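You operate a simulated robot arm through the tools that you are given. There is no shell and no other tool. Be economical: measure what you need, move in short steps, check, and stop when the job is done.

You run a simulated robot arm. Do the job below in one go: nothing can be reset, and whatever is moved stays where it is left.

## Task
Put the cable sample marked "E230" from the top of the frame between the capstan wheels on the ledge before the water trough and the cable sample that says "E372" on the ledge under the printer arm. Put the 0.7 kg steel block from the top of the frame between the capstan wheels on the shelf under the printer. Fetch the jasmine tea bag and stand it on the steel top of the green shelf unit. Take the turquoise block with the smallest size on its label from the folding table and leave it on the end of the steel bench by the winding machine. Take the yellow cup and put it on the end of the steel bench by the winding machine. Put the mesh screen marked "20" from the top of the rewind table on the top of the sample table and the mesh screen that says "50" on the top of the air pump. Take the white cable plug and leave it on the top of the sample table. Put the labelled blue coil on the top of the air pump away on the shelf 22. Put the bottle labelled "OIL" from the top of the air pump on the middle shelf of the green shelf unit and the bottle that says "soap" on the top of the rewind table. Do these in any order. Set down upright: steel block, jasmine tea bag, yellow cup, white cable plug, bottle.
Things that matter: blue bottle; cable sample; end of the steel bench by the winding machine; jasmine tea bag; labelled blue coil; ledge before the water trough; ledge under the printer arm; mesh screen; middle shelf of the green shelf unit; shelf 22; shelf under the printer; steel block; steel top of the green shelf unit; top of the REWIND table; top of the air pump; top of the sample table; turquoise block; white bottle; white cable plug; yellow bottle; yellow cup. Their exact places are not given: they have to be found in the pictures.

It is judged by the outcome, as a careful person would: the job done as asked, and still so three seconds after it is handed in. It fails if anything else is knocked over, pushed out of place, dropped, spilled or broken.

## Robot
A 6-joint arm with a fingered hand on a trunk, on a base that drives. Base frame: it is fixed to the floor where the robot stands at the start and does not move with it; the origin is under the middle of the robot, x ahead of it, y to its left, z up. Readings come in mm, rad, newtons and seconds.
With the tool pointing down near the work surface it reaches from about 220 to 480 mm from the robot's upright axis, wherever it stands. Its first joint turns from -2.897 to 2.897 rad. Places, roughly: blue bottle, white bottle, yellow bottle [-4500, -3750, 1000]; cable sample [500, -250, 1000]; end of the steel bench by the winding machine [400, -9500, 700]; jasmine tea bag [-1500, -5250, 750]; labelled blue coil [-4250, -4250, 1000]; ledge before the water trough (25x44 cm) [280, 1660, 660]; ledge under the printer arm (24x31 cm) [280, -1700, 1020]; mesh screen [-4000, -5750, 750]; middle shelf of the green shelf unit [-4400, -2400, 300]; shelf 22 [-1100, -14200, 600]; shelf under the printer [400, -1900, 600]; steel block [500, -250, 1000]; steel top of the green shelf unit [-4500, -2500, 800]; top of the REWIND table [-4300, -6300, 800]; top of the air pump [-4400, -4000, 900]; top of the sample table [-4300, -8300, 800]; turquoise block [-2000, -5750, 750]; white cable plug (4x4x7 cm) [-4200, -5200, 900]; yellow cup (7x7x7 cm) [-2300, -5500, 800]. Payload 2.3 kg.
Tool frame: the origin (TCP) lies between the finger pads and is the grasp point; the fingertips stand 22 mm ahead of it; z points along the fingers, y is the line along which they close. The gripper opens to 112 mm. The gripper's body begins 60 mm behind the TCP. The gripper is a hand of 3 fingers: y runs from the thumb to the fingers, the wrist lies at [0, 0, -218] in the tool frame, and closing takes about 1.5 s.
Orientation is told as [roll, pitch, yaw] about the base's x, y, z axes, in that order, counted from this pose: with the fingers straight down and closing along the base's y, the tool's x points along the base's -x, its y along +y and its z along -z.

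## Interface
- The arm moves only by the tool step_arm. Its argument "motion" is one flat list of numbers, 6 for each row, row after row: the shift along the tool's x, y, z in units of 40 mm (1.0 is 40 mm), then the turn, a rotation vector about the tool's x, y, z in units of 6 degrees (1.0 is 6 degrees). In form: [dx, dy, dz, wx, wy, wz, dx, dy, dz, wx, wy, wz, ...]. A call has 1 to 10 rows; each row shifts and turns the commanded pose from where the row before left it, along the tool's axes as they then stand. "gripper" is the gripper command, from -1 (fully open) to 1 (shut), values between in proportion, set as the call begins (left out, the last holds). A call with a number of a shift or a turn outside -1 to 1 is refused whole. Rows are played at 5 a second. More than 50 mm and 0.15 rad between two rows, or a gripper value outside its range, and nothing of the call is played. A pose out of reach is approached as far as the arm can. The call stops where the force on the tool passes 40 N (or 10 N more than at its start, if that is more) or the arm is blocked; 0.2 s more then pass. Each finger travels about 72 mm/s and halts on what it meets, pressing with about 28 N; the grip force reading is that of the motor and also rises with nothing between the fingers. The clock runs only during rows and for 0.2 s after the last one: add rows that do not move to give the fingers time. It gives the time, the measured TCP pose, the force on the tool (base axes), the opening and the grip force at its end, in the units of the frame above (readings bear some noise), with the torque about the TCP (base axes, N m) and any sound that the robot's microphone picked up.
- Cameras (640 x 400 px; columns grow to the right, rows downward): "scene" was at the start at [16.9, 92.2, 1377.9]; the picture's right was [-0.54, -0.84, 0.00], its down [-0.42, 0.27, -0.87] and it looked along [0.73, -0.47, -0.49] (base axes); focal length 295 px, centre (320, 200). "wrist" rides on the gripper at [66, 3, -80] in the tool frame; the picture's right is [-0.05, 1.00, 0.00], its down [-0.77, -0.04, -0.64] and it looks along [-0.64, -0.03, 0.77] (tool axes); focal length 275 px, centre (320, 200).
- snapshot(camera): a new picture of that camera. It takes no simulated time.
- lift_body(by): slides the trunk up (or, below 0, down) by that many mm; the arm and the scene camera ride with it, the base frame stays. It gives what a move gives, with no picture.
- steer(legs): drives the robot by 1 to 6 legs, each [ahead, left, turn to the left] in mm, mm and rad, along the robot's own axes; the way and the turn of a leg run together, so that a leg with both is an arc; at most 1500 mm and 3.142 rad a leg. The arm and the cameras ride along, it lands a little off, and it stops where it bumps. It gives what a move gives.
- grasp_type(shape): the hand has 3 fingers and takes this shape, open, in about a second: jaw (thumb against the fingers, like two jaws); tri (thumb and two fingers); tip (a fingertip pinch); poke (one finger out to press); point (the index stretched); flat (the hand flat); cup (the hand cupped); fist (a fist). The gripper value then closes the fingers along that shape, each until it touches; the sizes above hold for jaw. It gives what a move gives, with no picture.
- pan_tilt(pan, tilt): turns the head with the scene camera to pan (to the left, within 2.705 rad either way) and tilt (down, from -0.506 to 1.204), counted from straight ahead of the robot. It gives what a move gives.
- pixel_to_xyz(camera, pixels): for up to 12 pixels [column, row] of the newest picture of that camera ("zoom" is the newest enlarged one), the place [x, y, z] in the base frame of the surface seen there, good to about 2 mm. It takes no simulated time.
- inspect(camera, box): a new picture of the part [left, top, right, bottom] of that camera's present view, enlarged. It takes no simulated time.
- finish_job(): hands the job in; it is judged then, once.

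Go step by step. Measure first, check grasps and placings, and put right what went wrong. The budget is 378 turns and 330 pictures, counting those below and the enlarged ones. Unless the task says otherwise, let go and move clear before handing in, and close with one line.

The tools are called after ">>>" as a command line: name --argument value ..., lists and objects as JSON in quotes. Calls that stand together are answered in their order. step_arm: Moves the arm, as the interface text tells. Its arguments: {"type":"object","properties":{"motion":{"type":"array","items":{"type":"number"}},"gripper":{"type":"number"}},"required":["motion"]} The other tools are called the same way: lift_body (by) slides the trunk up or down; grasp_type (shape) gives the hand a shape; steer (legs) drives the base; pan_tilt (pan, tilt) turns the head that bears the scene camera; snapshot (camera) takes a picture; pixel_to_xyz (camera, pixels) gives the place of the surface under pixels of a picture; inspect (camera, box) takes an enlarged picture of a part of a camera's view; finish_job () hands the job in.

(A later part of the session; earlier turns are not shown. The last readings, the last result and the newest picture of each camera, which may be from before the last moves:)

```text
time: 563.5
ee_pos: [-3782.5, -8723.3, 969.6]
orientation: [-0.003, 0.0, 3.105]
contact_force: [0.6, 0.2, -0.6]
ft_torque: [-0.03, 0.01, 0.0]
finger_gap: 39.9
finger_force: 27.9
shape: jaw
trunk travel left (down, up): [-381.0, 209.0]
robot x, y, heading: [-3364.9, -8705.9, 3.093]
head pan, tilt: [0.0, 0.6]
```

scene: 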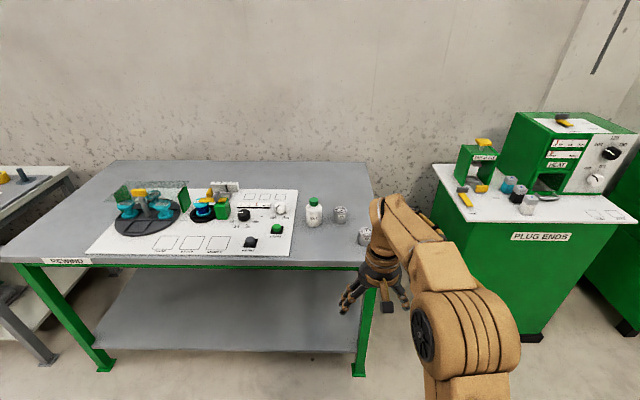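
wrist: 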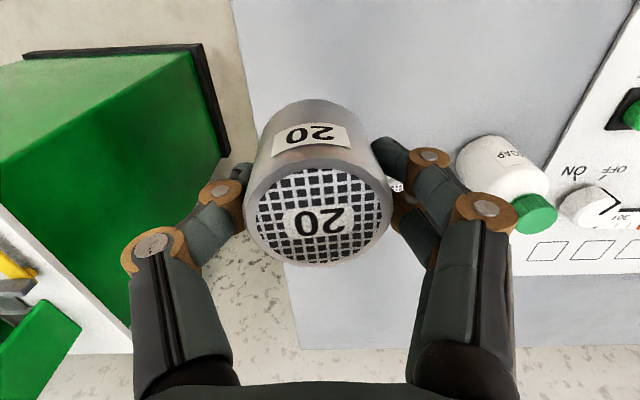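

I will straighten and drive 350 mm ahead over the free area.

>>> steer --legs '[[0, 0, 0.045], [345, 0, 0]]'

>>> step_arm --motion '[0, 0, 0.9, 0, 0, 0, 0, 0, 0.9, 0, 0, 0, 0, 0, 0.9, 0, 0, 0]'

>>> snapshot --camera "wrist"

```text
time: 566.2
ee_pos: [-4132.0, -8746.6, 969.8]
orientation: [-0.002, 0.003, -3.125]
contact_force: [-1.1, 0.3, -1.6]
ft_torque: [0.03, 0.01, -0.02]
finger_gap: 40.0
finger_force: 28.3
shape: jaw
trunk travel left (down, up): [-381.0, 209.0]
robot x, y, heading: [-3718.5, -8709.9, -3.135]
head pan, tilt: [0.0, 0.6]
```

```text
time: 567.0
ee_pos: [-4132.0, -8745.8, 861.6]
orientation: [-0.001, 0.001, -3.124]
contact_force: [0.3, -1.1, -1.6]
ft_torque: [0.0, 0.0, -0.02]
finger_gap: 39.7
finger_force: 28.0
shape: jaw
trunk travel left (down, up): [-381.0, 209.0]
robot x, y, heading: [-3715.3, -8710.0, -3.13]
head pan, tilt: [0.0, 0.6]
```

```text
192 pictures are left
```

wrist: 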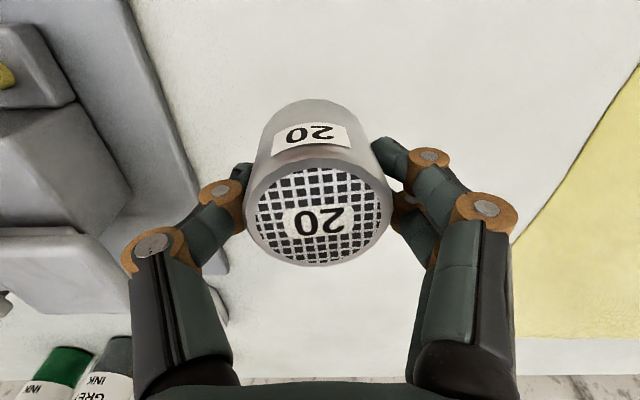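

The spot is clear. I will lower 70 mm with a soft finish.

>>> step_arm --motion '[0, 0, 0.7, 0, 0, 0, 0, 0, 0.6, 0, 0, 0, 0, 0, 0.35, 0, 0, 0, 0, 0, 0.07, 0, 0, 0]'

>>> step_arm --motion '[0, 0, 0.04, 0, 0, 0, 0, 0, 0.03, 0, 0, 0]'

```text
time: 568.0
ee_pos: [-4132.5, -8746.7, 792.0]
orientation: [-0.001, 0.001, -3.125]
contact_force: [-0.2, 0.1, -1.5]
ft_torque: [-0.01, 0.06, -0.02]
finger_gap: 39.7
finger_force: 28.1
shape: jaw
trunk travel left (down, up): [-381.0, 209.0]
robot x, y, heading: [-3719.1, -8707.9, -3.135]
head pan, tilt: [0.0, 0.6]
```

```text
time: 568.6
ee_pos: [-4132.4, -8746.3, 789.6]
orientation: [0.0, -0.003, -3.126]
contact_force: [-1.2, 1.4, 7.2]
ft_torque: [0.04, -0.01, 0.01]
finger_gap: 39.7
finger_force: 27.7
shape: jaw
trunk travel left (down, up): [-381.0, 209.0]
robot x, y, heading: [-3719.7, -8708.3, -3.131]
head pan, tilt: [0.0, 0.6]
```

Screen 20 is down. I will release, rise, back off and go for the white cable plug at the PLUG ENDS cabinet.

>>> step_arm --motion '[0, 0, 0, 0, 0, 0, 0, 0, 0, 0, 0, 0, 0, 0, 0, 0, 0, 0, 0, 0, 0, 0, 0, 0]' --gripper -0.5

>>> step_arm --motion '[0, 0, -0.5, 0, 0, 0, 0, 0, -0.9, 0, 0, 0, 0, 0, -0.9, 0, 0, 0, 0, 0, -0.9, 0, 0, 0, 0, 0, -0.9, 0, 0, 0]'

>>> snapshot --camera "wrist"

>>> steer --legs '[[-350, 0, 0], [0, -1200, 0.02], [0, -1200, 0], [0, -1050, 0.01]]'

>>> snapshot --camera "scene"

```text
time: 569.6
ee_pos: [-4133.0, -8745.8, 789.0]
orientation: [-0.001, -0.001, -3.124]
contact_force: [0.5, 0.8, 0.5]
ft_torque: [0.01, -0.03, 0.0]
finger_gap: 83.8
finger_force: 0.2
shape: jaw
trunk travel left (down, up): [-381.0, 209.0]
robot x, y, heading: [-3720.7, -8710.8, -3.133]
head pan, tilt: [0.0, 0.6]
```

```text
time: 570.8
ee_pos: [-4134.0, -8748.0, 954.8]
orientation: [-0.001, -0.002, -3.123]
contact_force: [0.4, -0.1, 0.3]
ft_torque: [-0.03, 0.03, 0.0]
finger_gap: 83.9
finger_force: 0.1
shape: jaw
trunk travel left (down, up): [-381.0, 209.0]
robot x, y, heading: [-3722.5, -8709.6, -3.136]
head pan, tilt: [0.0, 0.6]
```

```text
191 pictures are left
```

wrist: 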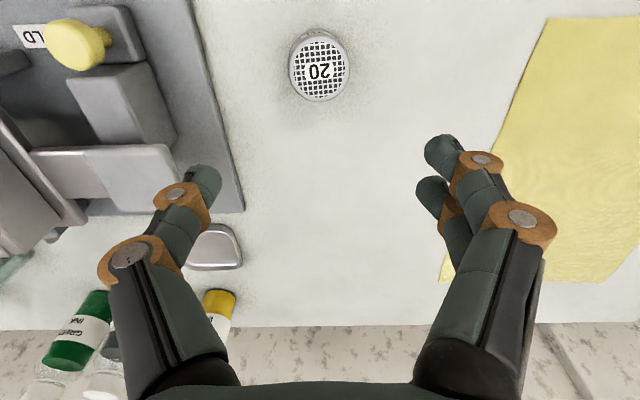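

```text
time: 589.4
ee_pos: [-3862.5, -5348.6, 952.7]
orientation: [0.0, -0.001, -3.084]
contact_force: [0.6, 0.1, 0.2]
ft_torque: [-0.03, 0.0, -0.01]
finger_gap: 83.8
finger_force: 0.1
shape: jaw
trunk travel left (down, up): [-381.0, 209.0]
robot x, y, heading: [-3447.4, -5296.9, -3.096]
head pan, tilt: [0.0, 0.6]
```

```text
190 pictures are left
```

scene: 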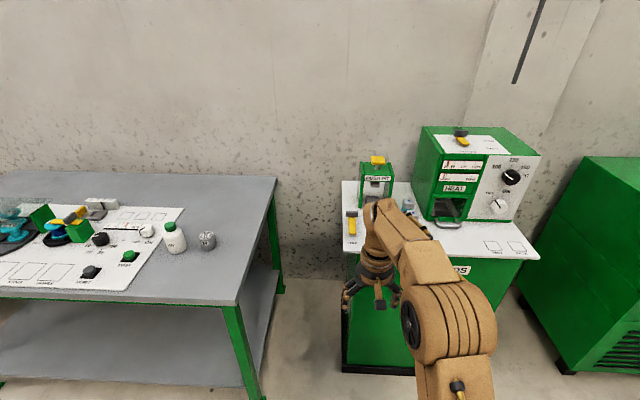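

The plugs are hidden behind the arm. I will move right 350 mm, raise the trunk and look.

>>> steer --legs '[[-100, -350, -0.045]]'

>>> lift_body --by 130

>>> snapshot --camera "scene"

>>> inspect --camera "scene" --box '[190, 160, 390, 290]'

```text
time: 591.7
ee_pos: [-3773.7, -4976.9, 953.6]
orientation: [0.001, -0.001, -3.126]
contact_force: [-0.5, -0.3, 1.1]
ft_torque: [0.0, -0.02, -0.05]
finger_gap: 83.5
finger_force: 0.0
shape: jaw
trunk travel left (down, up): [-381.0, 209.0]
robot x, y, heading: [-3359.5, -4938.1, -3.136]
head pan, tilt: [0.0, 0.6]
```

```text
time: 593.3
ee_pos: [-3774.2, -4978.3, 1084.8]
orientation: [0.0, 0.0, -3.126]
contact_force: [0.5, -0.6, -0.4]
ft_torque: [-0.02, -0.01, -0.01]
finger_gap: 83.7
finger_force: 0.0
shape: jaw
trunk travel left (down, up): [-511.0, 79.0]
robot x, y, heading: [-3358.1, -4939.3, -3.133]
head pan, tilt: [0.0, 0.6]
```

```text
189 pictures are left
```

scene: 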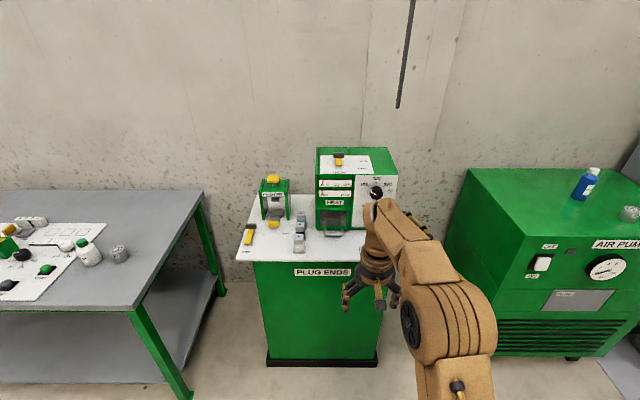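

```text
3.08 times, centred on (290, 225) of scene
```

zoom: 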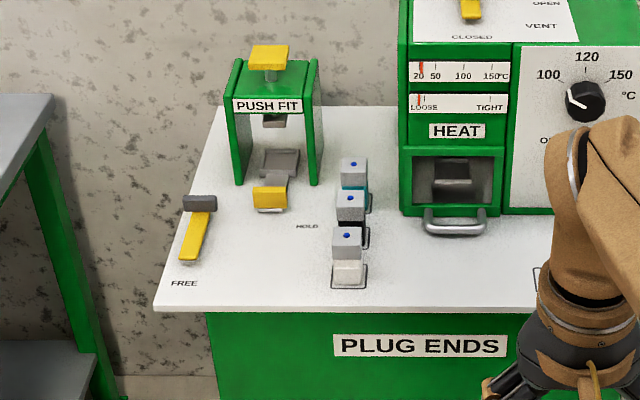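

The white plug is the front one (zoom 348,262). I will measure it and its neighbours.

>>> pixel_to_xyz --camera "zoom" --pixels '[[347, 236], [348, 272], [335, 240], [359, 240], [350, 200], [352, 165], [330, 300], [258, 285], [270, 205], [440, 225], [235, 180]]'

```text
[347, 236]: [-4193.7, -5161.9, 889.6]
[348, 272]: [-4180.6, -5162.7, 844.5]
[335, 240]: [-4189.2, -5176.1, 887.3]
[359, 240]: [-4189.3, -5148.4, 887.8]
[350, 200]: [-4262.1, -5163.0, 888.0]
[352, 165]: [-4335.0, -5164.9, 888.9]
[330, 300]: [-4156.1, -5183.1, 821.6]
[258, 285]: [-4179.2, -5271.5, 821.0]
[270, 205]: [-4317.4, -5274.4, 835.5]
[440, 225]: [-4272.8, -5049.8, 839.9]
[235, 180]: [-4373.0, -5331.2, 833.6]
```

White plug: centre ≈(-4199,-5162), z 821–889. I will drive the hand over it.

>>> steer --legs '[[0, 184, -0.006], [405, 0, 0]]'

>>> snapshot --camera "wrist"

```text
time: 597.0
ee_pos: [-4182.8, -5158.1, 1085.0]
orientation: [-0.001, 0.002, -3.138]
contact_force: [-0.6, -0.1, 1.3]
ft_torque: [0.0, 0.01, 0.02]
finger_gap: 83.8
finger_force: 0.0
shape: jaw
trunk travel left (down, up): [-511.0, 79.0]
robot x, y, heading: [-3769.2, -5123.9, 3.14]
head pan, tilt: [0.0, 0.6]
```

```text
187 pictures are left
```

wrist: 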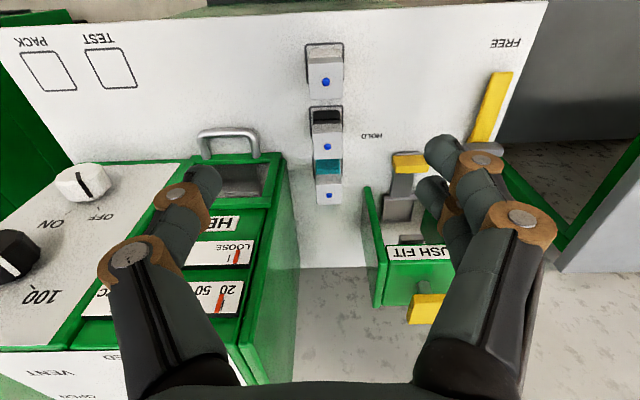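

>>> pixel_to_xyz --camera "wrist" --pixels '[[325, 70], [325, 92], [307, 75], [343, 75], [327, 130], [225, 140], [280, 160]]'

```text
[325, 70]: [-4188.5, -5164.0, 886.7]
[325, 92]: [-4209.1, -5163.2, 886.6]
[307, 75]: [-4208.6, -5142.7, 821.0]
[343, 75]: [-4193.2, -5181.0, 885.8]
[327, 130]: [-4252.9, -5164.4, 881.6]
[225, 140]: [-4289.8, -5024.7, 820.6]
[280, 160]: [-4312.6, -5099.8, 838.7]
```

The plug's top centre is (-4198,-5163). I will descend over it to z≈848.

>>> step_arm --motion '[-0.38, 0.12, 0.6, 0, 0, 0, 0, 0, 0.9, 0, 0, 0, 0, 0, 0.9, 0, 0, 0, 0, 0, 0.9, 0, 0, 0, 0, 0, 0.9, 0, 0, 0]'

>>> snapshot --camera "wrist"

```text
time: 598.1
ee_pos: [-4199.0, -5163.8, 916.9]
orientation: [-0.002, 0.0, -3.136]
contact_force: [-0.3, 0.0, -0.2]
ft_torque: [0.0, -0.04, 0.01]
finger_gap: 83.7
finger_force: 0.1
shape: jaw
trunk travel left (down, up): [-511.0, 79.0]
robot x, y, heading: [-3769.2, -5126.3, 3.14]
head pan, tilt: [0.0, 0.6]
```

```text
186 pictures are left
```

wrist: 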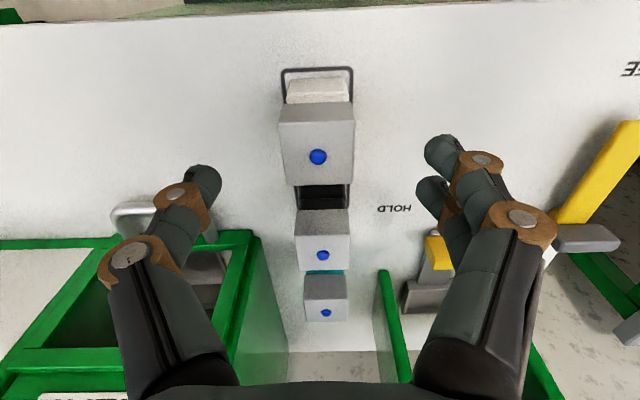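

Good alignment. I will go down 68 mm and close.

>>> step_arm --motion '[0, 0, 0.6, 0, 0, 0, 0, 0, 0.6, 0, 0, 0, 0, 0, 0.5, 0, 0, 0]'

>>> snapshot --camera "wrist"

>>> step_arm --motion '[0, 0, 0, 0, 0, 0, 0, 0, 0, 0, 0, 0, 0, 0, 0, 0, 0, 0, 0, 0, 0, 0, 0, 0, 0, 0, 0, 0, 0, 0]' --gripper 1

>>> step_arm --motion '[0, 0, -0.3, 0, 0, 0, 0, 0, -0.5, 0, 0, 0, 0, 0, -0.9, 0, 0, 0, 0, 0, -0.9, 0, 0, 0, 0, 0, -0.9, 0, 0, 0]'

>>> snapshot --camera "wrist"

```text
time: 599.0
ee_pos: [-4200.2, -5163.3, 849.3]
orientation: [-0.003, 0.001, -3.136]
contact_force: [-0.2, -0.3, -0.3]
ft_torque: [0.0, 0.02, 0.0]
finger_gap: 83.6
finger_force: 0.1
shape: jaw
trunk travel left (down, up): [-511.0, 79.0]
robot x, y, heading: [-3767.0, -5124.7, 3.142]
head pan, tilt: [0.0, 0.6]
```

```text
185 pictures are left
```

wrist: 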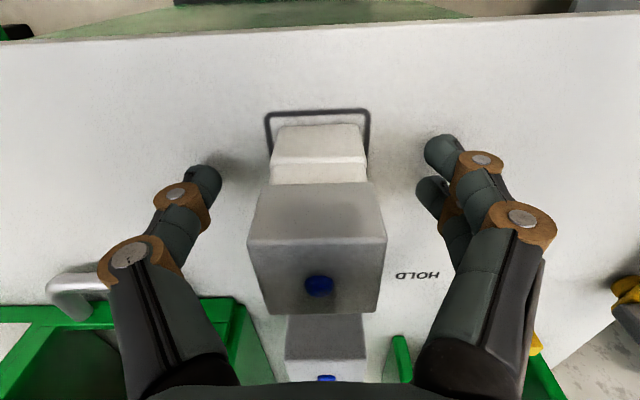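

```text
time: 600.1
ee_pos: [-4199.2, -5163.3, 847.5]
orientation: [-0.002, 0.0, -3.137]
contact_force: [0.2, -0.3, 0.6]
ft_torque: [0.0, -0.02, -0.01]
finger_gap: 28.0
finger_force: 27.7
shape: jaw
trunk travel left (down, up): [-511.0, 79.0]
robot x, y, heading: [-3767.3, -5119.8, 3.139]
head pan, tilt: [0.0, 0.6]
```

```text
time: 601.4
ee_pos: [-4199.2, -5163.1, 987.7]
orientation: [-0.002, 0.001, -3.137]
contact_force: [-0.7, 0.3, -0.6]
ft_torque: [0.03, 0.03, -0.01]
finger_gap: 28.0
finger_force: 28.1
shape: jaw
trunk travel left (down, up): [-511.0, 79.0]
robot x, y, heading: [-3767.8, -5121.9, 3.143]
head pan, tilt: [0.0, 0.6]
```

```text
184 pictures are left
```

wrist: 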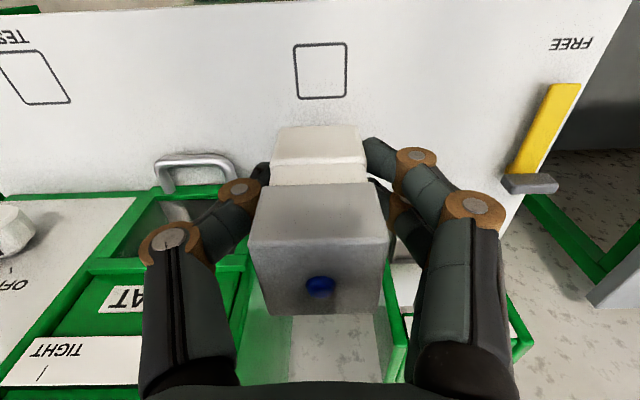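

The white plug is held upright. I will take it to the SAMPLES table, to about (-4130,-8838), beside screen 20.

>>> steer --legs '[[-400, 0, 0], [0, 1250, 0.01], [0, 1250, 0.01], [0, 1170, 0.01]]'

>>> lift_body --by -100

>>> pan_tilt --pan 0.1 --tilt 0.6

>>> snapshot --camera "scene"

```text
time: 621.1
ee_pos: [-3734.2, -8832.5, 988.4]
orientation: [-0.001, 0.002, -3.108]
contact_force: [0.2, -0.2, 0.1]
ft_torque: [-0.03, -0.01, -0.02]
finger_gap: 27.8
finger_force: 27.7
shape: jaw
trunk travel left (down, up): [-511.0, 79.0]
robot x, y, heading: [-3302.1, -8783.4, -3.114]
head pan, tilt: [0.0, 0.6]
```

```text
time: 622.5
ee_pos: [-3733.6, -8830.4, 887.7]
orientation: [-0.001, 0.001, -3.109]
contact_force: [0.1, 0.0, 0.6]
ft_torque: [0.0, -0.01, 0.0]
finger_gap: 27.8
finger_force: 27.8
shape: jaw
trunk travel left (down, up): [-411.0, 179.0]
robot x, y, heading: [-3302.9, -8779.6, -3.115]
head pan, tilt: [0.0, 0.6]
```

```text
time: 623.1
ee_pos: [-3732.8, -8832.0, 887.0]
orientation: [-0.001, 0.0, -3.11]
contact_force: [0.0, -0.6, -0.4]
ft_torque: [0.02, 0.02, 0.01]
finger_gap: 27.7
finger_force: 27.8
shape: jaw
trunk travel left (down, up): [-411.0, 179.0]
robot x, y, heading: [-3303.8, -8779.2, -3.115]
head pan, tilt: [0.099, 0.6]
```

```text
183 pictures are left
```

scene: 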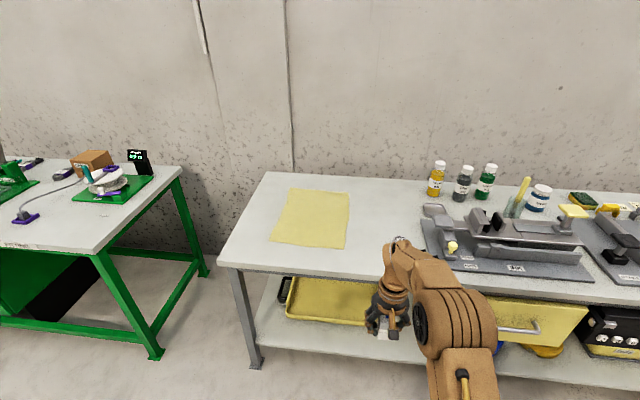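

I will straighten and drive in.

>>> steer --legs '[[0, 18, -0.026], [395, 0, 0]]'

>>> snapshot --camera "wrist"

```text
time: 626.0
ee_pos: [-4128.8, -8838.4, 887.1]
orientation: [-0.001, 0.0, -3.136]
contact_force: [-0.9, 0.5, -0.2]
ft_torque: [0.01, 0.02, -0.02]
finger_gap: 27.7
finger_force: 28.1
shape: jaw
trunk travel left (down, up): [-411.0, 179.0]
robot x, y, heading: [-3694.0, -8798.2, 3.139]
head pan, tilt: [0.099, 0.6]
```

```text
182 pictures are left
```

wrist: 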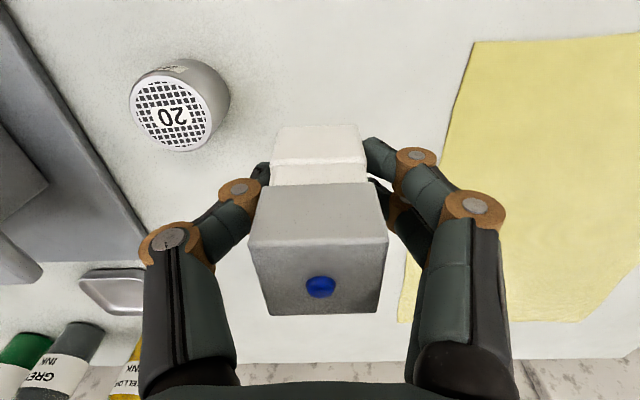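

Free surface below. I will lower 97 mm softly.

>>> step_arm --motion '[0, 0, 0.8, 0, 0, 0, 0, 0, 0.8, 0, 0, 0, 0, 0, 0.55, 0, 0, 0, 0, 0, 0.2, 0, 0, 0]'

>>> step_arm --motion '[0, 0, 0.05, 0, 0, 0, 0, 0, 0.03, 0, 0, 0]'

```text
time: 627.0
ee_pos: [-4127.9, -8838.4, 793.0]
orientation: [-0.001, 0.001, -3.136]
contact_force: [0.5, -0.1, -0.6]
ft_torque: [-0.02, 0.01, 0.02]
finger_gap: 28.0
finger_force: 27.7
shape: jaw
trunk travel left (down, up): [-411.0, 179.0]
robot x, y, heading: [-3696.4, -8797.8, 3.138]
head pan, tilt: [0.099, 0.6]
```

```text
time: 627.6
ee_pos: [-4129.0, -8838.1, 790.1]
orientation: [-0.001, 0.0, -3.136]
contact_force: [-0.3, -0.1, -0.3]
ft_torque: [-0.02, -0.02, 0.05]
finger_gap: 28.1
finger_force: 28.3
shape: jaw
trunk travel left (down, up): [-411.0, 179.0]
robot x, y, heading: [-3694.6, -8800.2, 3.139]
head pan, tilt: [0.099, 0.6]
```

>>> step_arm --motion '[0, 0, 0.04, 0, 0, 0, 0, 0, 0, 0, 0, 0]'

```text
time: 628.2
ee_pos: [-4129.4, -8838.1, 787.5]
orientation: [-0.003, 0.0, -3.135]
contact_force: [-1.0, 0.8, -1.2]
ft_torque: [-0.01, -0.01, 0.03]
finger_gap: 27.9
finger_force: 27.8
shape: jaw
trunk travel left (down, up): [-411.0, 179.0]
robot x, y, heading: [-3697.2, -8799.5, 3.136]
head pan, tilt: [0.099, 0.6]
```

>>> step_arm --motion '[0, 0, 0.03, 0, 0, 0, 0, 0, 0, 0, 0, 0]'

```text
time: 628.8
ee_pos: [-4128.4, -8837.5, 787.3]
orientation: [-0.002, 0.001, -3.135]
contact_force: [0.3, -1.8, 5.7]
ft_torque: [-0.08, 0.05, -0.03]
finger_gap: 27.8
finger_force: 27.9
shape: jaw
trunk travel left (down, up): [-411.0, 179.0]
robot x, y, heading: [-3695.5, -8796.0, 3.139]
head pan, tilt: [0.099, 0.6]
```

Contact (+5.7 N). I will release gently and rise.

>>> step_arm --motion '[0, 0, 0, 0, 0, 0, 0, 0, 0, 0, 0, 0, 0, 0, 0, 0, 0, 0, 0, 0, 0, 0, 0, 0]' --gripper -0.1

>>> step_arm --motion '[0, 0, -0.5, 0, 0, 0, 0, 0, -0.8, 0, 0, 0, 0, 0, -0.9, 0, 0, 0, 0, 0, -0.9, 0, 0, 0, 0, 0, -0.9, 0, 0, 0]'

>>> snapshot --camera "wrist"

```text
time: 629.8
ee_pos: [-4129.6, -8837.5, 786.5]
orientation: [-0.001, 0.001, -3.136]
contact_force: [0.0, -0.8, -0.4]
ft_torque: [-0.01, -0.04, -0.02]
finger_gap: 60.8
finger_force: 0.0
shape: jaw
trunk travel left (down, up): [-411.0, 179.0]
robot x, y, heading: [-3697.7, -8800.1, 3.137]
head pan, tilt: [0.099, 0.6]
```

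```text
time: 631.0
ee_pos: [-4130.1, -8836.1, 949.6]
orientation: [-0.002, 0.0, -3.136]
contact_force: [-0.1, -0.4, 1.0]
ft_torque: [0.03, -0.02, 0.01]
finger_gap: 60.7
finger_force: 0.1
shape: jaw
trunk travel left (down, up): [-411.0, 179.0]
robot x, y, heading: [-3698.9, -8796.1, 3.14]
head pan, tilt: [0.099, 0.6]
```

```text
181 pictures are left
```

wrist: 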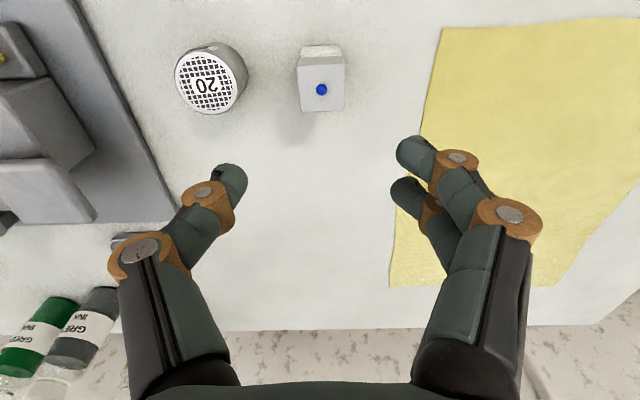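

Both items stand on the SAMPLES table. Next is the turquoise 2 mm block; I will back off, turn to face +x and survey the way east.

>>> steer --legs '[[-450, 0, 0], [0, 0, 3.1]]'

>>> lift_body --by 150

>>> pan_tilt --pan 0.3 --tilt 0.35

>>> snapshot --camera "scene"

>>> pan_tilt --pan -0.5 --tilt 0.35

>>> snapshot --camera "scene"

```text
time: 640.9
ee_pos: [-2821.8, -8777.8, 949.2]
orientation: [-0.001, 0.0, -0.033]
contact_force: [0.3, -0.1, -0.5]
ft_torque: [-0.01, -0.02, 0.02]
finger_gap: 61.0
finger_force: 0.1
shape: jaw
trunk travel left (down, up): [-411.0, 179.0]
robot x, y, heading: [-3255.2, -8802.6, -0.044]
head pan, tilt: [0.099, 0.6]
```

```text
time: 642.7
ee_pos: [-2822.0, -8776.9, 1098.7]
orientation: [0.0, 0.002, -0.033]
contact_force: [0.7, -0.1, 0.0]
ft_torque: [-0.01, 0.0, -0.01]
finger_gap: 60.7
finger_force: 0.1
shape: jaw
trunk travel left (down, up): [-561.0, 29.0]
robot x, y, heading: [-3256.8, -8801.9, -0.036]
head pan, tilt: [0.099, 0.6]
```

```text
time: 643.5
ee_pos: [-2821.8, -8778.7, 1099.3]
orientation: [-0.003, -0.002, -0.034]
contact_force: [0.5, 0.7, 0.0]
ft_torque: [-0.03, -0.04, -0.04]
finger_gap: 60.9
finger_force: 0.1
shape: jaw
trunk travel left (down, up): [-561.0, 29.0]
robot x, y, heading: [-3259.1, -8800.4, -0.043]
head pan, tilt: [0.3, 0.351]
```

```text
180 pictures are left
```

scene: 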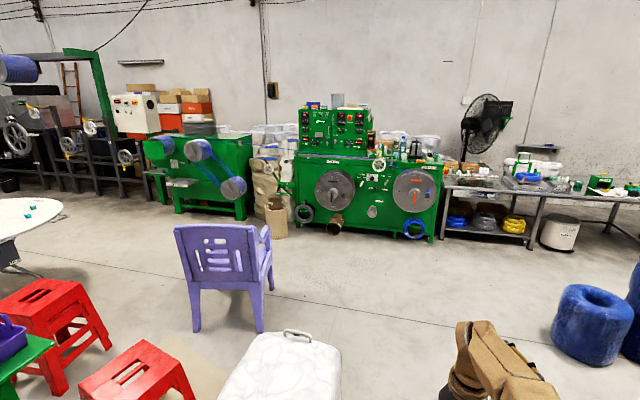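

```text
time: 644.6
ee_pos: [-2823.5, -8779.1, 1099.7]
orientation: [-0.001, 0.001, -0.033]
contact_force: [0.0, -0.4, -0.4]
ft_torque: [-0.02, 0.02, 0.0]
finger_gap: 61.0
finger_force: 0.0
shape: jaw
trunk travel left (down, up): [-561.0, 29.0]
robot x, y, heading: [-3258.1, -8798.0, -0.045]
head pan, tilt: [-0.499, 0.351]
```

```text
179 pictures are left
```

scene: 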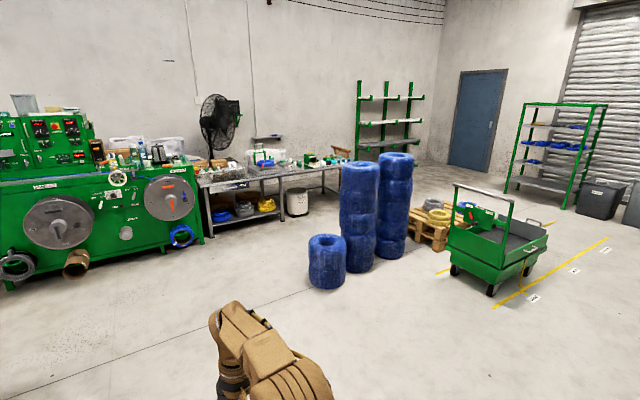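

I will measure the drum, and the barrel in another view, to choose the eastbound lane.

>>> pixel_to_xyz --camera "scene" --pixels '[[310, 270], [325, 285], [360, 250], [290, 190], [230, 190], [185, 240], [75, 268], [220, 180], [270, 170]]'

>>> pan_tilt --pan 0.5 --tilt 0.6

>>> snapshot --camera "scene"

```text
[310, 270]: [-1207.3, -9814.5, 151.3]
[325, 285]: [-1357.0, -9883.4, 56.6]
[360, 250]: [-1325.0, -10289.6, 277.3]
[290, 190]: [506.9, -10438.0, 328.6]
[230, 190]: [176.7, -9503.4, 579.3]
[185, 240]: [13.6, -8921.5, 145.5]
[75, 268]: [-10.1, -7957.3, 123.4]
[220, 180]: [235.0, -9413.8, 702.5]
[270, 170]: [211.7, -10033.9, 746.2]
```

```text
time: 645.9
ee_pos: [-2821.5, -8777.9, 1099.0]
orientation: [-0.003, 0.0, -0.033]
contact_force: [0.2, -0.5, 0.1]
ft_torque: [-0.03, 0.01, -0.01]
finger_gap: 61.0
finger_force: 0.0
shape: jaw
trunk travel left (down, up): [-561.0, 29.0]
robot x, y, heading: [-3258.6, -8797.8, -0.042]
head pan, tilt: [0.499, 0.6]
```

```text
178 pictures are left
```

scene: 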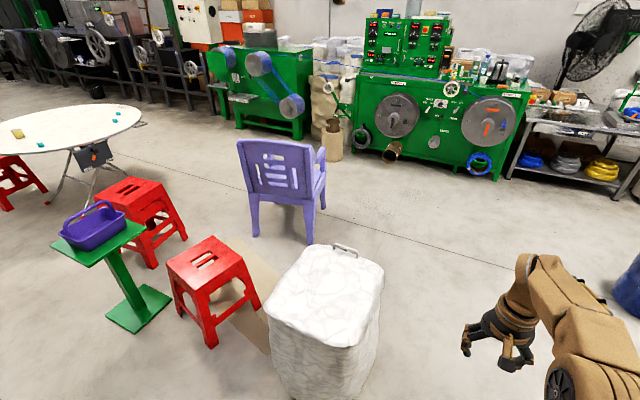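

>>> pixel_to_xyz --camera "scene" --pixels '[[340, 390], [375, 330], [340, 260], [255, 235], [310, 240], [300, 180], [145, 265], [205, 240], [185, 235], [322, 205], [320, 100], [95, 165]]'

```text
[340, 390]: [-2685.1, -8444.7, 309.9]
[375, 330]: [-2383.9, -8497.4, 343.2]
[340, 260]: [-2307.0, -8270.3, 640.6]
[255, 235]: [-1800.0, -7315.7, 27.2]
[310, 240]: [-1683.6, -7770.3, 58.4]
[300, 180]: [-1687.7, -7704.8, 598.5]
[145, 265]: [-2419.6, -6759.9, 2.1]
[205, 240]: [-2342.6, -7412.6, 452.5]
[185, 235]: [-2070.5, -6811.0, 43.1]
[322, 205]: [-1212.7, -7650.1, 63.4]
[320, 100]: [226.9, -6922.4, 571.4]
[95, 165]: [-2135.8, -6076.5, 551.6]
```

The lane y≈-9050 between barrel and drums is free, then north along x≈-700. I will drive there.

>>> steer --legs '[[0, -250, 0.042], [1300, 0, 0], [1250, 0, 0]]'

>>> steer --legs '[[0, 0, 1.571], [1300, 0, 0], [1150, 0, 0]]'

>>> pan_tilt --pan 0.8 --tilt 0.6

>>> snapshot --camera "scene"

```text
time: 659.8
ee_pos: [-257.3, -9073.8, 1100.8]
orientation: [-0.001, 0.0, -0.015]
contact_force: [-1.3, 0.0, 0.1]
ft_torque: [0.01, -0.01, 0.01]
finger_gap: 61.3
finger_force: 0.0
shape: jaw
trunk travel left (down, up): [-561.0, 29.0]
robot x, y, heading: [-692.8, -9103.2, -0.02]
head pan, tilt: [0.499, 0.6]
```

```text
time: 675.7
ee_pos: [-695.2, -6204.1, 1098.4]
orientation: [-0.003, 0.0, 1.569]
contact_force: [0.2, -0.5, -0.5]
ft_torque: [0.0, -0.02, -0.02]
finger_gap: 61.1
finger_force: 0.1
shape: jaw
trunk travel left (down, up): [-561.0, 29.0]
robot x, y, heading: [-659.3, -6633.5, 1.557]
head pan, tilt: [0.499, 0.6]
```

```text
time: 676.5
ee_pos: [-695.6, -6205.2, 1099.3]
orientation: [-0.001, 0.0, 1.569]
contact_force: [0.4, 0.3, 0.3]
ft_torque: [-0.02, 0.02, -0.01]
finger_gap: 60.9
finger_force: 0.0
shape: jaw
trunk travel left (down, up): [-561.0, 29.0]
robot x, y, heading: [-657.8, -6638.6, 1.554]
head pan, tilt: [0.799, 0.6]
```

```text
177 pictures are left
```

scene: 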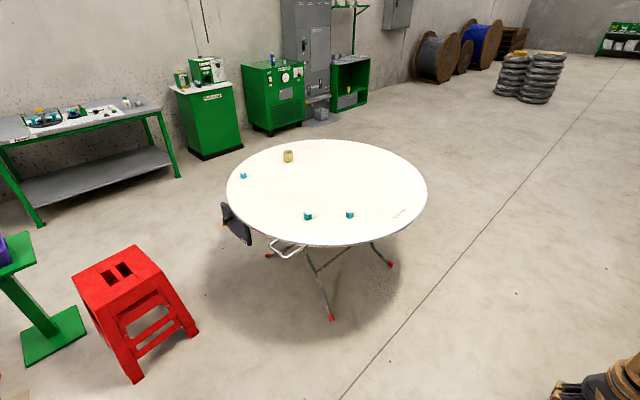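

I see the table with three blocks, the cup, and things hanging at its south edge (px 235,225; 290,248). I will read the labels and measure.

>>> inspect --camera "scene" --box '[210, 135, 430, 275]'

>>> pixel_to_xyz --camera "scene" --pixels '[[308, 216], [350, 214], [243, 176], [288, 155], [237, 228], [290, 250], [331, 318], [390, 264], [275, 245], [335, 244], [120, 250], [400, 212]]'

```text
2.86 times, centred on (320, 205) of scene
```

zoom: 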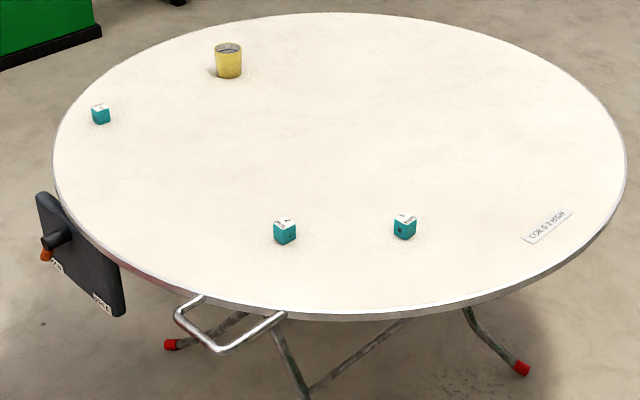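

```text
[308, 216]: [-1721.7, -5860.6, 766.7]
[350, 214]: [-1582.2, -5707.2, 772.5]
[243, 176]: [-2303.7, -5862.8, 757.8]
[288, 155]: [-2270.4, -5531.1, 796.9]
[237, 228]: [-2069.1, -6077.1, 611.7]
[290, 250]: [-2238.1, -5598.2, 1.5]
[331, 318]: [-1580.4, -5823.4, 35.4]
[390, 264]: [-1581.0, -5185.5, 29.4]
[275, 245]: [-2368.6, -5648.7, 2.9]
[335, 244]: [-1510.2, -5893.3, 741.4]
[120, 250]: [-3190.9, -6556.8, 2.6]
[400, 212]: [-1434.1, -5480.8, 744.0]
```

I'll approach the middle block (≈(-1735,-5850)) from the east: drive to y≈-5918, turn to face -x, approach to x≈-1310 with the deck above the table.

>>> steer --legs '[[715, 0, 0], [0, 0, 1.58], [450, 0, 0]]'

>>> lift_body --by -200

>>> pan_tilt --pan 0.0 --tilt 0.8

>>> snapshot --camera "scene"

>>> snapshot --camera "wrist"

```text
time: 686.6
ee_pos: [-1533.1, -5965.4, 1098.8]
orientation: [-0.002, 0.002, -3.125]
contact_force: [-0.5, -0.3, 0.6]
ft_torque: [-0.03, 0.01, 0.0]
finger_gap: 61.0
finger_force: 0.0
shape: jaw
trunk travel left (down, up): [-561.0, 29.0]
robot x, y, heading: [-1100.0, -5922.3, -3.133]
head pan, tilt: [0.799, 0.6]
```

```text
time: 688.7
ee_pos: [-1533.2, -5966.5, 899.5]
orientation: [-0.003, 0.0, -3.124]
contact_force: [-0.4, -0.6, 0.0]
ft_torque: [0.0, 0.0, -0.03]
finger_gap: 60.9
finger_force: 0.0
shape: jaw
trunk travel left (down, up): [-361.0, 229.0]
robot x, y, heading: [-1101.8, -5925.2, -3.132]
head pan, tilt: [0.799, 0.6]
```

```text
time: 689.9
ee_pos: [-1532.9, -5966.6, 899.0]
orientation: [-0.003, -0.001, -3.122]
contact_force: [0.3, -0.5, -0.1]
ft_torque: [0.02, 0.02, 0.02]
finger_gap: 60.8
finger_force: 0.0
shape: jaw
trunk travel left (down, up): [-361.0, 229.0]
robot x, y, heading: [-1101.0, -5921.0, -3.135]
head pan, tilt: [0.0, 0.799]
```

```text
175 pictures are left
```

scene: 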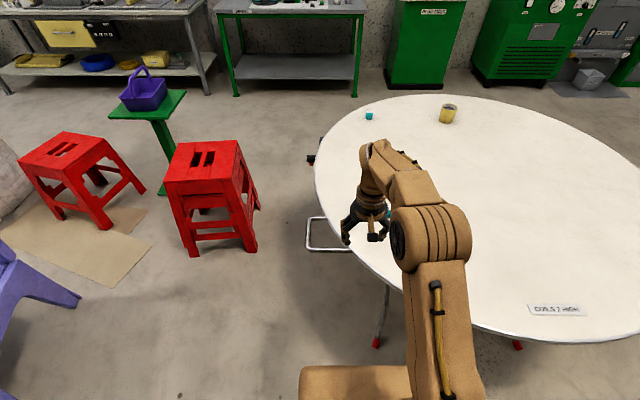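

```text
174 pictures are left
```

wrist: 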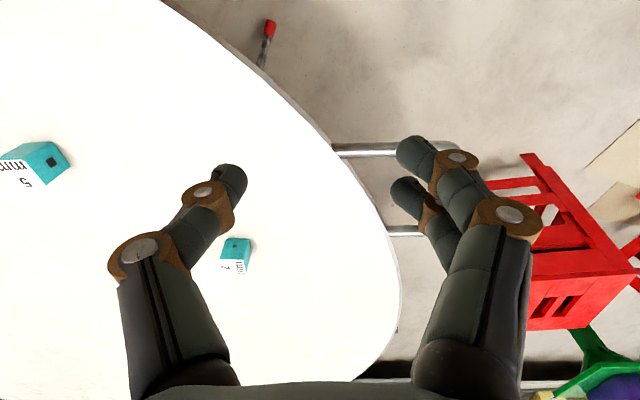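

The near block reads "2 mm". I will also read the third block (scene px 369,116) to be sure, and measure.

>>> inspect --camera "scene" --box '[350, 105, 390, 130]'

>>> inspect --camera "wrist" --box '[200, 220, 280, 290]'

>>> pixel_to_xyz --camera "wrist" --pixels '[[235, 240], [235, 265], [222, 262], [248, 265], [250, 245], [225, 242], [390, 232], [365, 150]]'

```text
16.00 times, centred on (370, 118) of scene
```

zoom: 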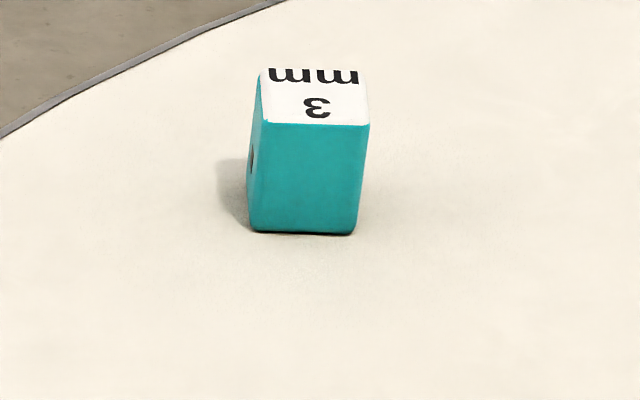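

```text
5.71 times, centred on (240, 255) of wrist
```

zoom: 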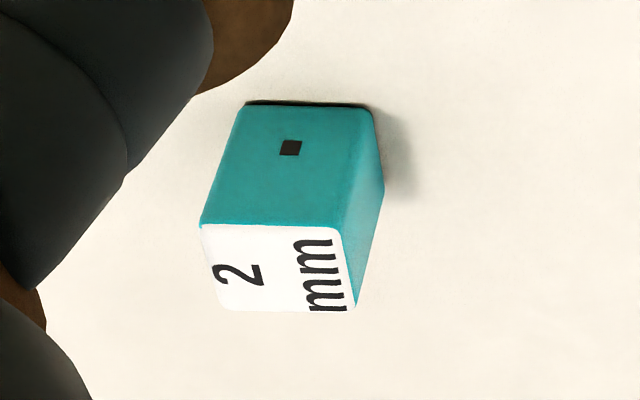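

```text
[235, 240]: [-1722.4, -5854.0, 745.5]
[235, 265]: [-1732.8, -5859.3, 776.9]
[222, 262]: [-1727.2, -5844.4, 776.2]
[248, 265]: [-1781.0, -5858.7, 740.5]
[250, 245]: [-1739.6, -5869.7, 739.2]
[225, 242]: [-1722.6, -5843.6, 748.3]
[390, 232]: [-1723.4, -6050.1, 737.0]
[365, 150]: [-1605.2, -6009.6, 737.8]
```

The sizes are 2, 3 and 5, so "2" is right; its centre is ≈(-1738,-5855), top 777. I will move in and over it.

>>> steer --legs '[[170, -80, -0.008]]'

>>> step_arm --motion '[0, 0, 0, 0, 0, 0, 0, 0, 0, 0, 0, 0, 0, 0, 0, 0, 0, 0]' --gripper -0.5

>>> snapshot --camera "wrist"

```text
time: 691.4
ee_pos: [-1705.2, -5883.6, 899.7]
orientation: [-0.002, 0.001, -3.131]
contact_force: [-0.5, 0.8, 0.3]
ft_torque: [0.03, -0.03, 0.05]
finger_gap: 61.4
finger_force: 0.0
shape: jaw
trunk travel left (down, up): [-361.0, 229.0]
robot x, y, heading: [-1269.2, -5847.5, -3.142]
head pan, tilt: [0.0, 0.799]
```

```text
time: 692.2
ee_pos: [-1705.9, -5883.4, 898.6]
orientation: [-0.001, 0.0, -3.134]
contact_force: [0.3, 0.6, -0.7]
ft_torque: [0.03, 0.03, 0.01]
finger_gap: 83.8
finger_force: 0.0
shape: jaw
trunk travel left (down, up): [-361.0, 229.0]
robot x, y, heading: [-1268.8, -5849.0, -3.146]
head pan, tilt: [0.0, 0.799]
```

```text
171 pictures are left
```

wrist: 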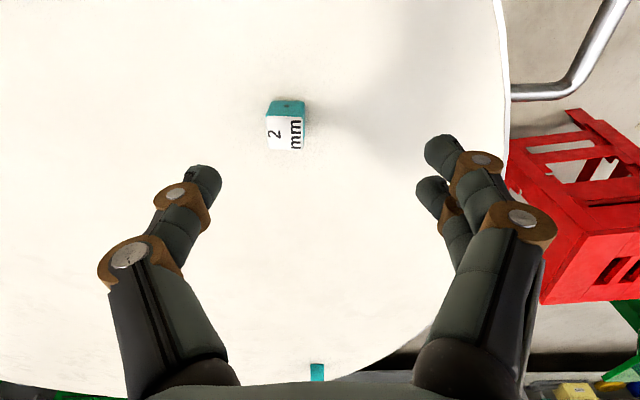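

>>> pixel_to_xyz --camera "wrist" --pixels '[[286, 130], [268, 132], [303, 132], [285, 117], [285, 148]]'

>>> step_arm --motion '[-0.8, -0.7, 0, 0, 0, 0, 0, 0, 0.8, 0, 0, 0, 0, 0, 0.8, 0, 0, 0]'

>>> snapshot --camera "wrist"

```text
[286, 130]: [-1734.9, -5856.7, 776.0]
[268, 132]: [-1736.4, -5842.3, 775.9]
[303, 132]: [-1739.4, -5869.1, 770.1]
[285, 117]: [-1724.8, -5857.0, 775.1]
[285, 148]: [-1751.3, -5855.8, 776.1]
```

```text
time: 693.0
ee_pos: [-1739.6, -5855.2, 834.9]
orientation: [-0.003, 0.001, -3.133]
contact_force: [-0.7, -0.2, -1.0]
ft_torque: [-0.02, 0.02, 0.04]
finger_gap: 83.9
finger_force: 0.1
shape: jaw
trunk travel left (down, up): [-361.0, 229.0]
robot x, y, heading: [-1271.3, -5845.2, -3.142]
head pan, tilt: [0.0, 0.799]
```

```text
170 pictures are left
```

wrist: 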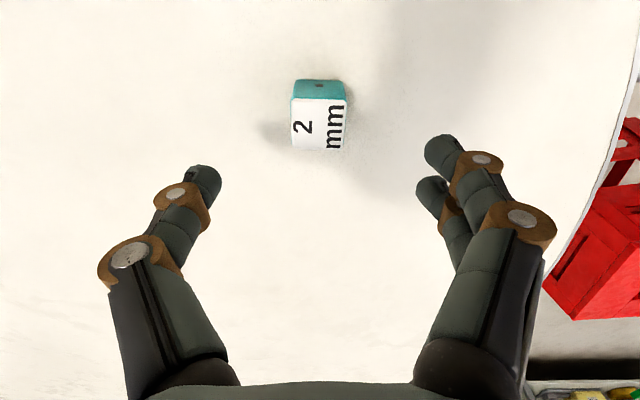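

Aligned. I will descend 66 mm, close and lift.

>>> step_arm --motion '[0, 0.02, 0.6, 0, 0, 0, 0, 0, 0.6, 0, 0, 0, 0, 0, 0.45, 0, 0, 0]'

>>> step_arm --motion '[0, 0, 0, 0, 0, 0, 0, 0, 0, 0, 0, 0, 0, 0, 0, 0, 0, 0, 0, 0, 0, 0, 0, 0, 0, 0, 0, 0, 0, 0, 0, 0, 0, 0, 0, 0]' --gripper 1

>>> step_arm --motion '[0, 0, -0.5, 0, 0, 0, 0, 0, -0.9, 0, 0, 0, 0, 0, -0.9, 0, 0, 0, 0, 0, -0.9, 0, 0, 0]'

>>> snapshot --camera "wrist"

```text
time: 693.8
ee_pos: [-1739.4, -5855.3, 770.8]
orientation: [-0.001, 0.001, -3.133]
contact_force: [-0.4, 0.0, -0.4]
ft_torque: [0.02, 0.0, 0.0]
finger_gap: 83.7
finger_force: 0.1
shape: jaw
trunk travel left (down, up): [-361.0, 229.0]
robot x, y, heading: [-1273.4, -5844.1, -3.142]
head pan, tilt: [0.0, 0.799]
```

```text
time: 695.2
ee_pos: [-1739.1, -5856.3, 771.2]
orientation: [-0.002, -0.001, -3.132]
contact_force: [-0.6, 0.6, -0.2]
ft_torque: [0.02, -0.04, 0.02]
finger_gap: 24.0
finger_force: 28.1
shape: jaw
trunk travel left (down, up): [-361.0, 229.0]
robot x, y, heading: [-1275.8, -5847.4, -3.139]
head pan, tilt: [0.0, 0.799]
```

```text
time: 696.2
ee_pos: [-1738.7, -5854.1, 898.3]
orientation: [0.0, -0.001, -3.131]
contact_force: [-0.1, 0.3, -0.2]
ft_torque: [0.02, -0.01, 0.02]
finger_gap: 23.9
finger_force: 27.8
shape: jaw
trunk travel left (down, up): [-361.0, 229.0]
robot x, y, heading: [-1273.7, -5843.0, -3.137]
head pan, tilt: [0.0, 0.799]
```

```text
169 pictures are left
```

wrist: 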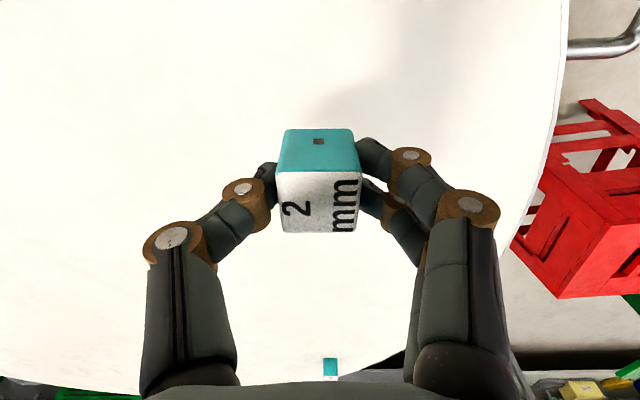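

The block is held. I will back off to x≈-800, turn to face +x, and drive south to the bench.

>>> steer --legs '[[480, 0, 0]]'

```text
time: 697.8
ee_pos: [-1864.1, -5838.9, 897.5]
orientation: [0.004, -0.001, 3.082]
contact_force: [0.1, 0.3, -0.1]
ft_torque: [-0.03, 0.0, 0.0]
finger_gap: 24.1
finger_force: 28.3
shape: jaw
trunk travel left (down, up): [-361.0, 229.0]
robot x, y, heading: [-1394.5, -5857.6, 3.077]
head pan, tilt: [0.0, 0.799]
stopped in leg 1: the robot was blocked; the commanded pose is now the measured one
```

I mis-signed that leg and drove forward into the table's foot. I will back straight out and check the table.

>>> steer --legs '[[-350, 0, 0.06]]'

>>> pan_tilt --pan 0.0 --tilt 0.8

>>> snapshot --camera "scene"

```text
time: 700.1
ee_pos: [-1516.9, -5878.8, 896.7]
orientation: [-0.001, -0.001, -3.135]
contact_force: [0.0, 0.0, 0.3]
ft_torque: [0.03, 0.04, 0.03]
finger_gap: 24.3
finger_force: 28.3
shape: jaw
trunk travel left (down, up): [-361.0, 229.0]
robot x, y, heading: [-1052.6, -5869.2, 3.145]
head pan, tilt: [0.0, 0.799]
```

```text
time: 700.7
ee_pos: [-1517.2, -5879.2, 898.2]
orientation: [-0.001, -0.001, -3.135]
contact_force: [0.2, 0.3, -0.5]
ft_torque: [0.02, -0.01, -0.02]
finger_gap: 23.9
finger_force: 28.3
shape: jaw
trunk travel left (down, up): [-361.0, 229.0]
robot x, y, heading: [-1054.3, -5868.2, 3.14]
head pan, tilt: [0.0, 0.799]
```

```text
168 pictures are left
```

scene: 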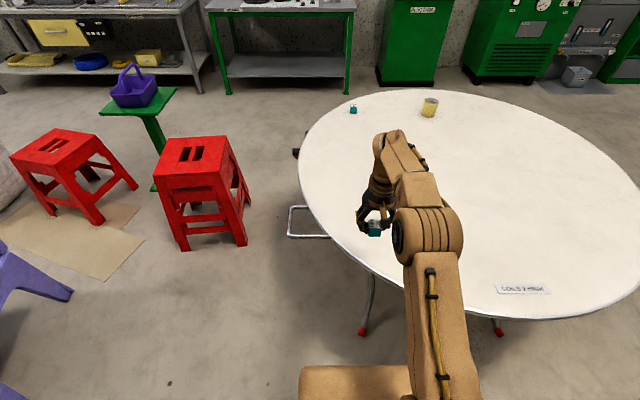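

>>> pixel_to_xyz --camera "scene" --pixels '[[363, 331], [497, 332], [353, 109], [430, 106], [522, 289], [290, 208], [300, 150], [505, 289], [540, 289]]'

```text
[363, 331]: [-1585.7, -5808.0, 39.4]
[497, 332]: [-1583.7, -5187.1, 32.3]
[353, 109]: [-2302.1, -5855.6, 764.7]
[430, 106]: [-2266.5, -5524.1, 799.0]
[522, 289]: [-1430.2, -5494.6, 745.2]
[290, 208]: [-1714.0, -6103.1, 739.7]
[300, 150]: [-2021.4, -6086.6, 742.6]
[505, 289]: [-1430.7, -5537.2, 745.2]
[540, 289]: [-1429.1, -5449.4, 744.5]
```

The table, tag and blocks read the same as before (feet at x≈-1584), so nothing moved. Now I back off (negative leg), turn to face +x and drive south.

>>> steer --legs '[[-250, 0, 0], [0, 0, 3.141], [0, -1200, 0], [0, -1200, 0], [0, -1000, 0]]'

>>> pan_tilt --pan -0.1 --tilt 0.55

>>> snapshot --camera "scene"

```text
time: 726.1
ee_pos: [-156.1, -9221.6, 897.7]
orientation: [-0.001, 0.0, 0.065]
contact_force: [0.2, 0.2, 0.0]
ft_torque: [0.01, 0.01, 0.0]
finger_gap: 24.3
finger_force: 27.7
shape: jaw
trunk travel left (down, up): [-361.0, 229.0]
robot x, y, heading: [-619.6, -9256.5, 0.058]
head pan, tilt: [0.0, 0.799]
```

```text
time: 726.9
ee_pos: [-155.6, -9220.4, 897.4]
orientation: [-0.002, -0.001, 0.066]
contact_force: [0.1, 0.3, 0.1]
ft_torque: [-0.01, 0.0, 0.03]
finger_gap: 24.1
finger_force: 28.2
shape: jaw
trunk travel left (down, up): [-361.0, 229.0]
robot x, y, heading: [-618.8, -9258.9, 0.056]
head pan, tilt: [-0.099, 0.55]
```

```text
167 pictures are left
```

scene: 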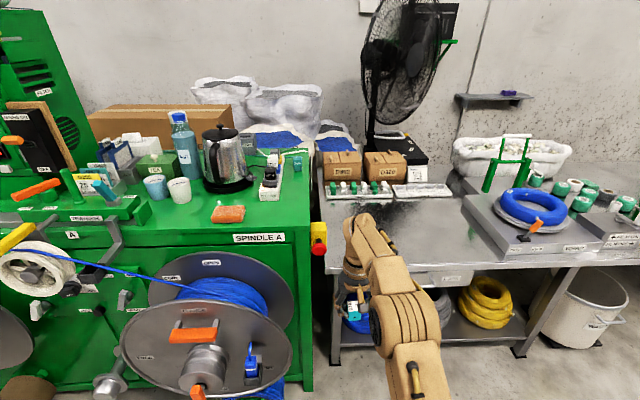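

The steel bench's near end is at px (330–460, 195–260) with free space in front of the tray. I will measure.

>>> pixel_to_xyz --camera "scene" --pixels '[[330, 215], [330, 262], [400, 200], [420, 225], [450, 240], [470, 262], [390, 190], [345, 195], [400, 215], [465, 215], [318, 240], [430, 262]]'

>>> inspect --camera "scene" --box '[300, 140, 500, 290]'

```text
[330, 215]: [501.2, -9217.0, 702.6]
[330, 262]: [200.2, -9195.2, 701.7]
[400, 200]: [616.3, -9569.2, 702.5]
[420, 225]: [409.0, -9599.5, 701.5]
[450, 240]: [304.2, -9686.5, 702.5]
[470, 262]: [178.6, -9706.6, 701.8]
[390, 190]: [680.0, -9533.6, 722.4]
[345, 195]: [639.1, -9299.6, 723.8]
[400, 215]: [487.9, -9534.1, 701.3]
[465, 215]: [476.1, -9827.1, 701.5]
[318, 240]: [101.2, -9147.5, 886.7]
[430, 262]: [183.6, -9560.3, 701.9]
```

```text
2.67 times, centred on (400, 215) of scene
```

zoom: 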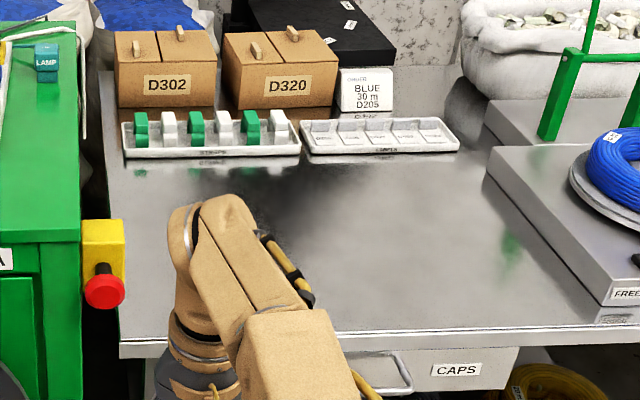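

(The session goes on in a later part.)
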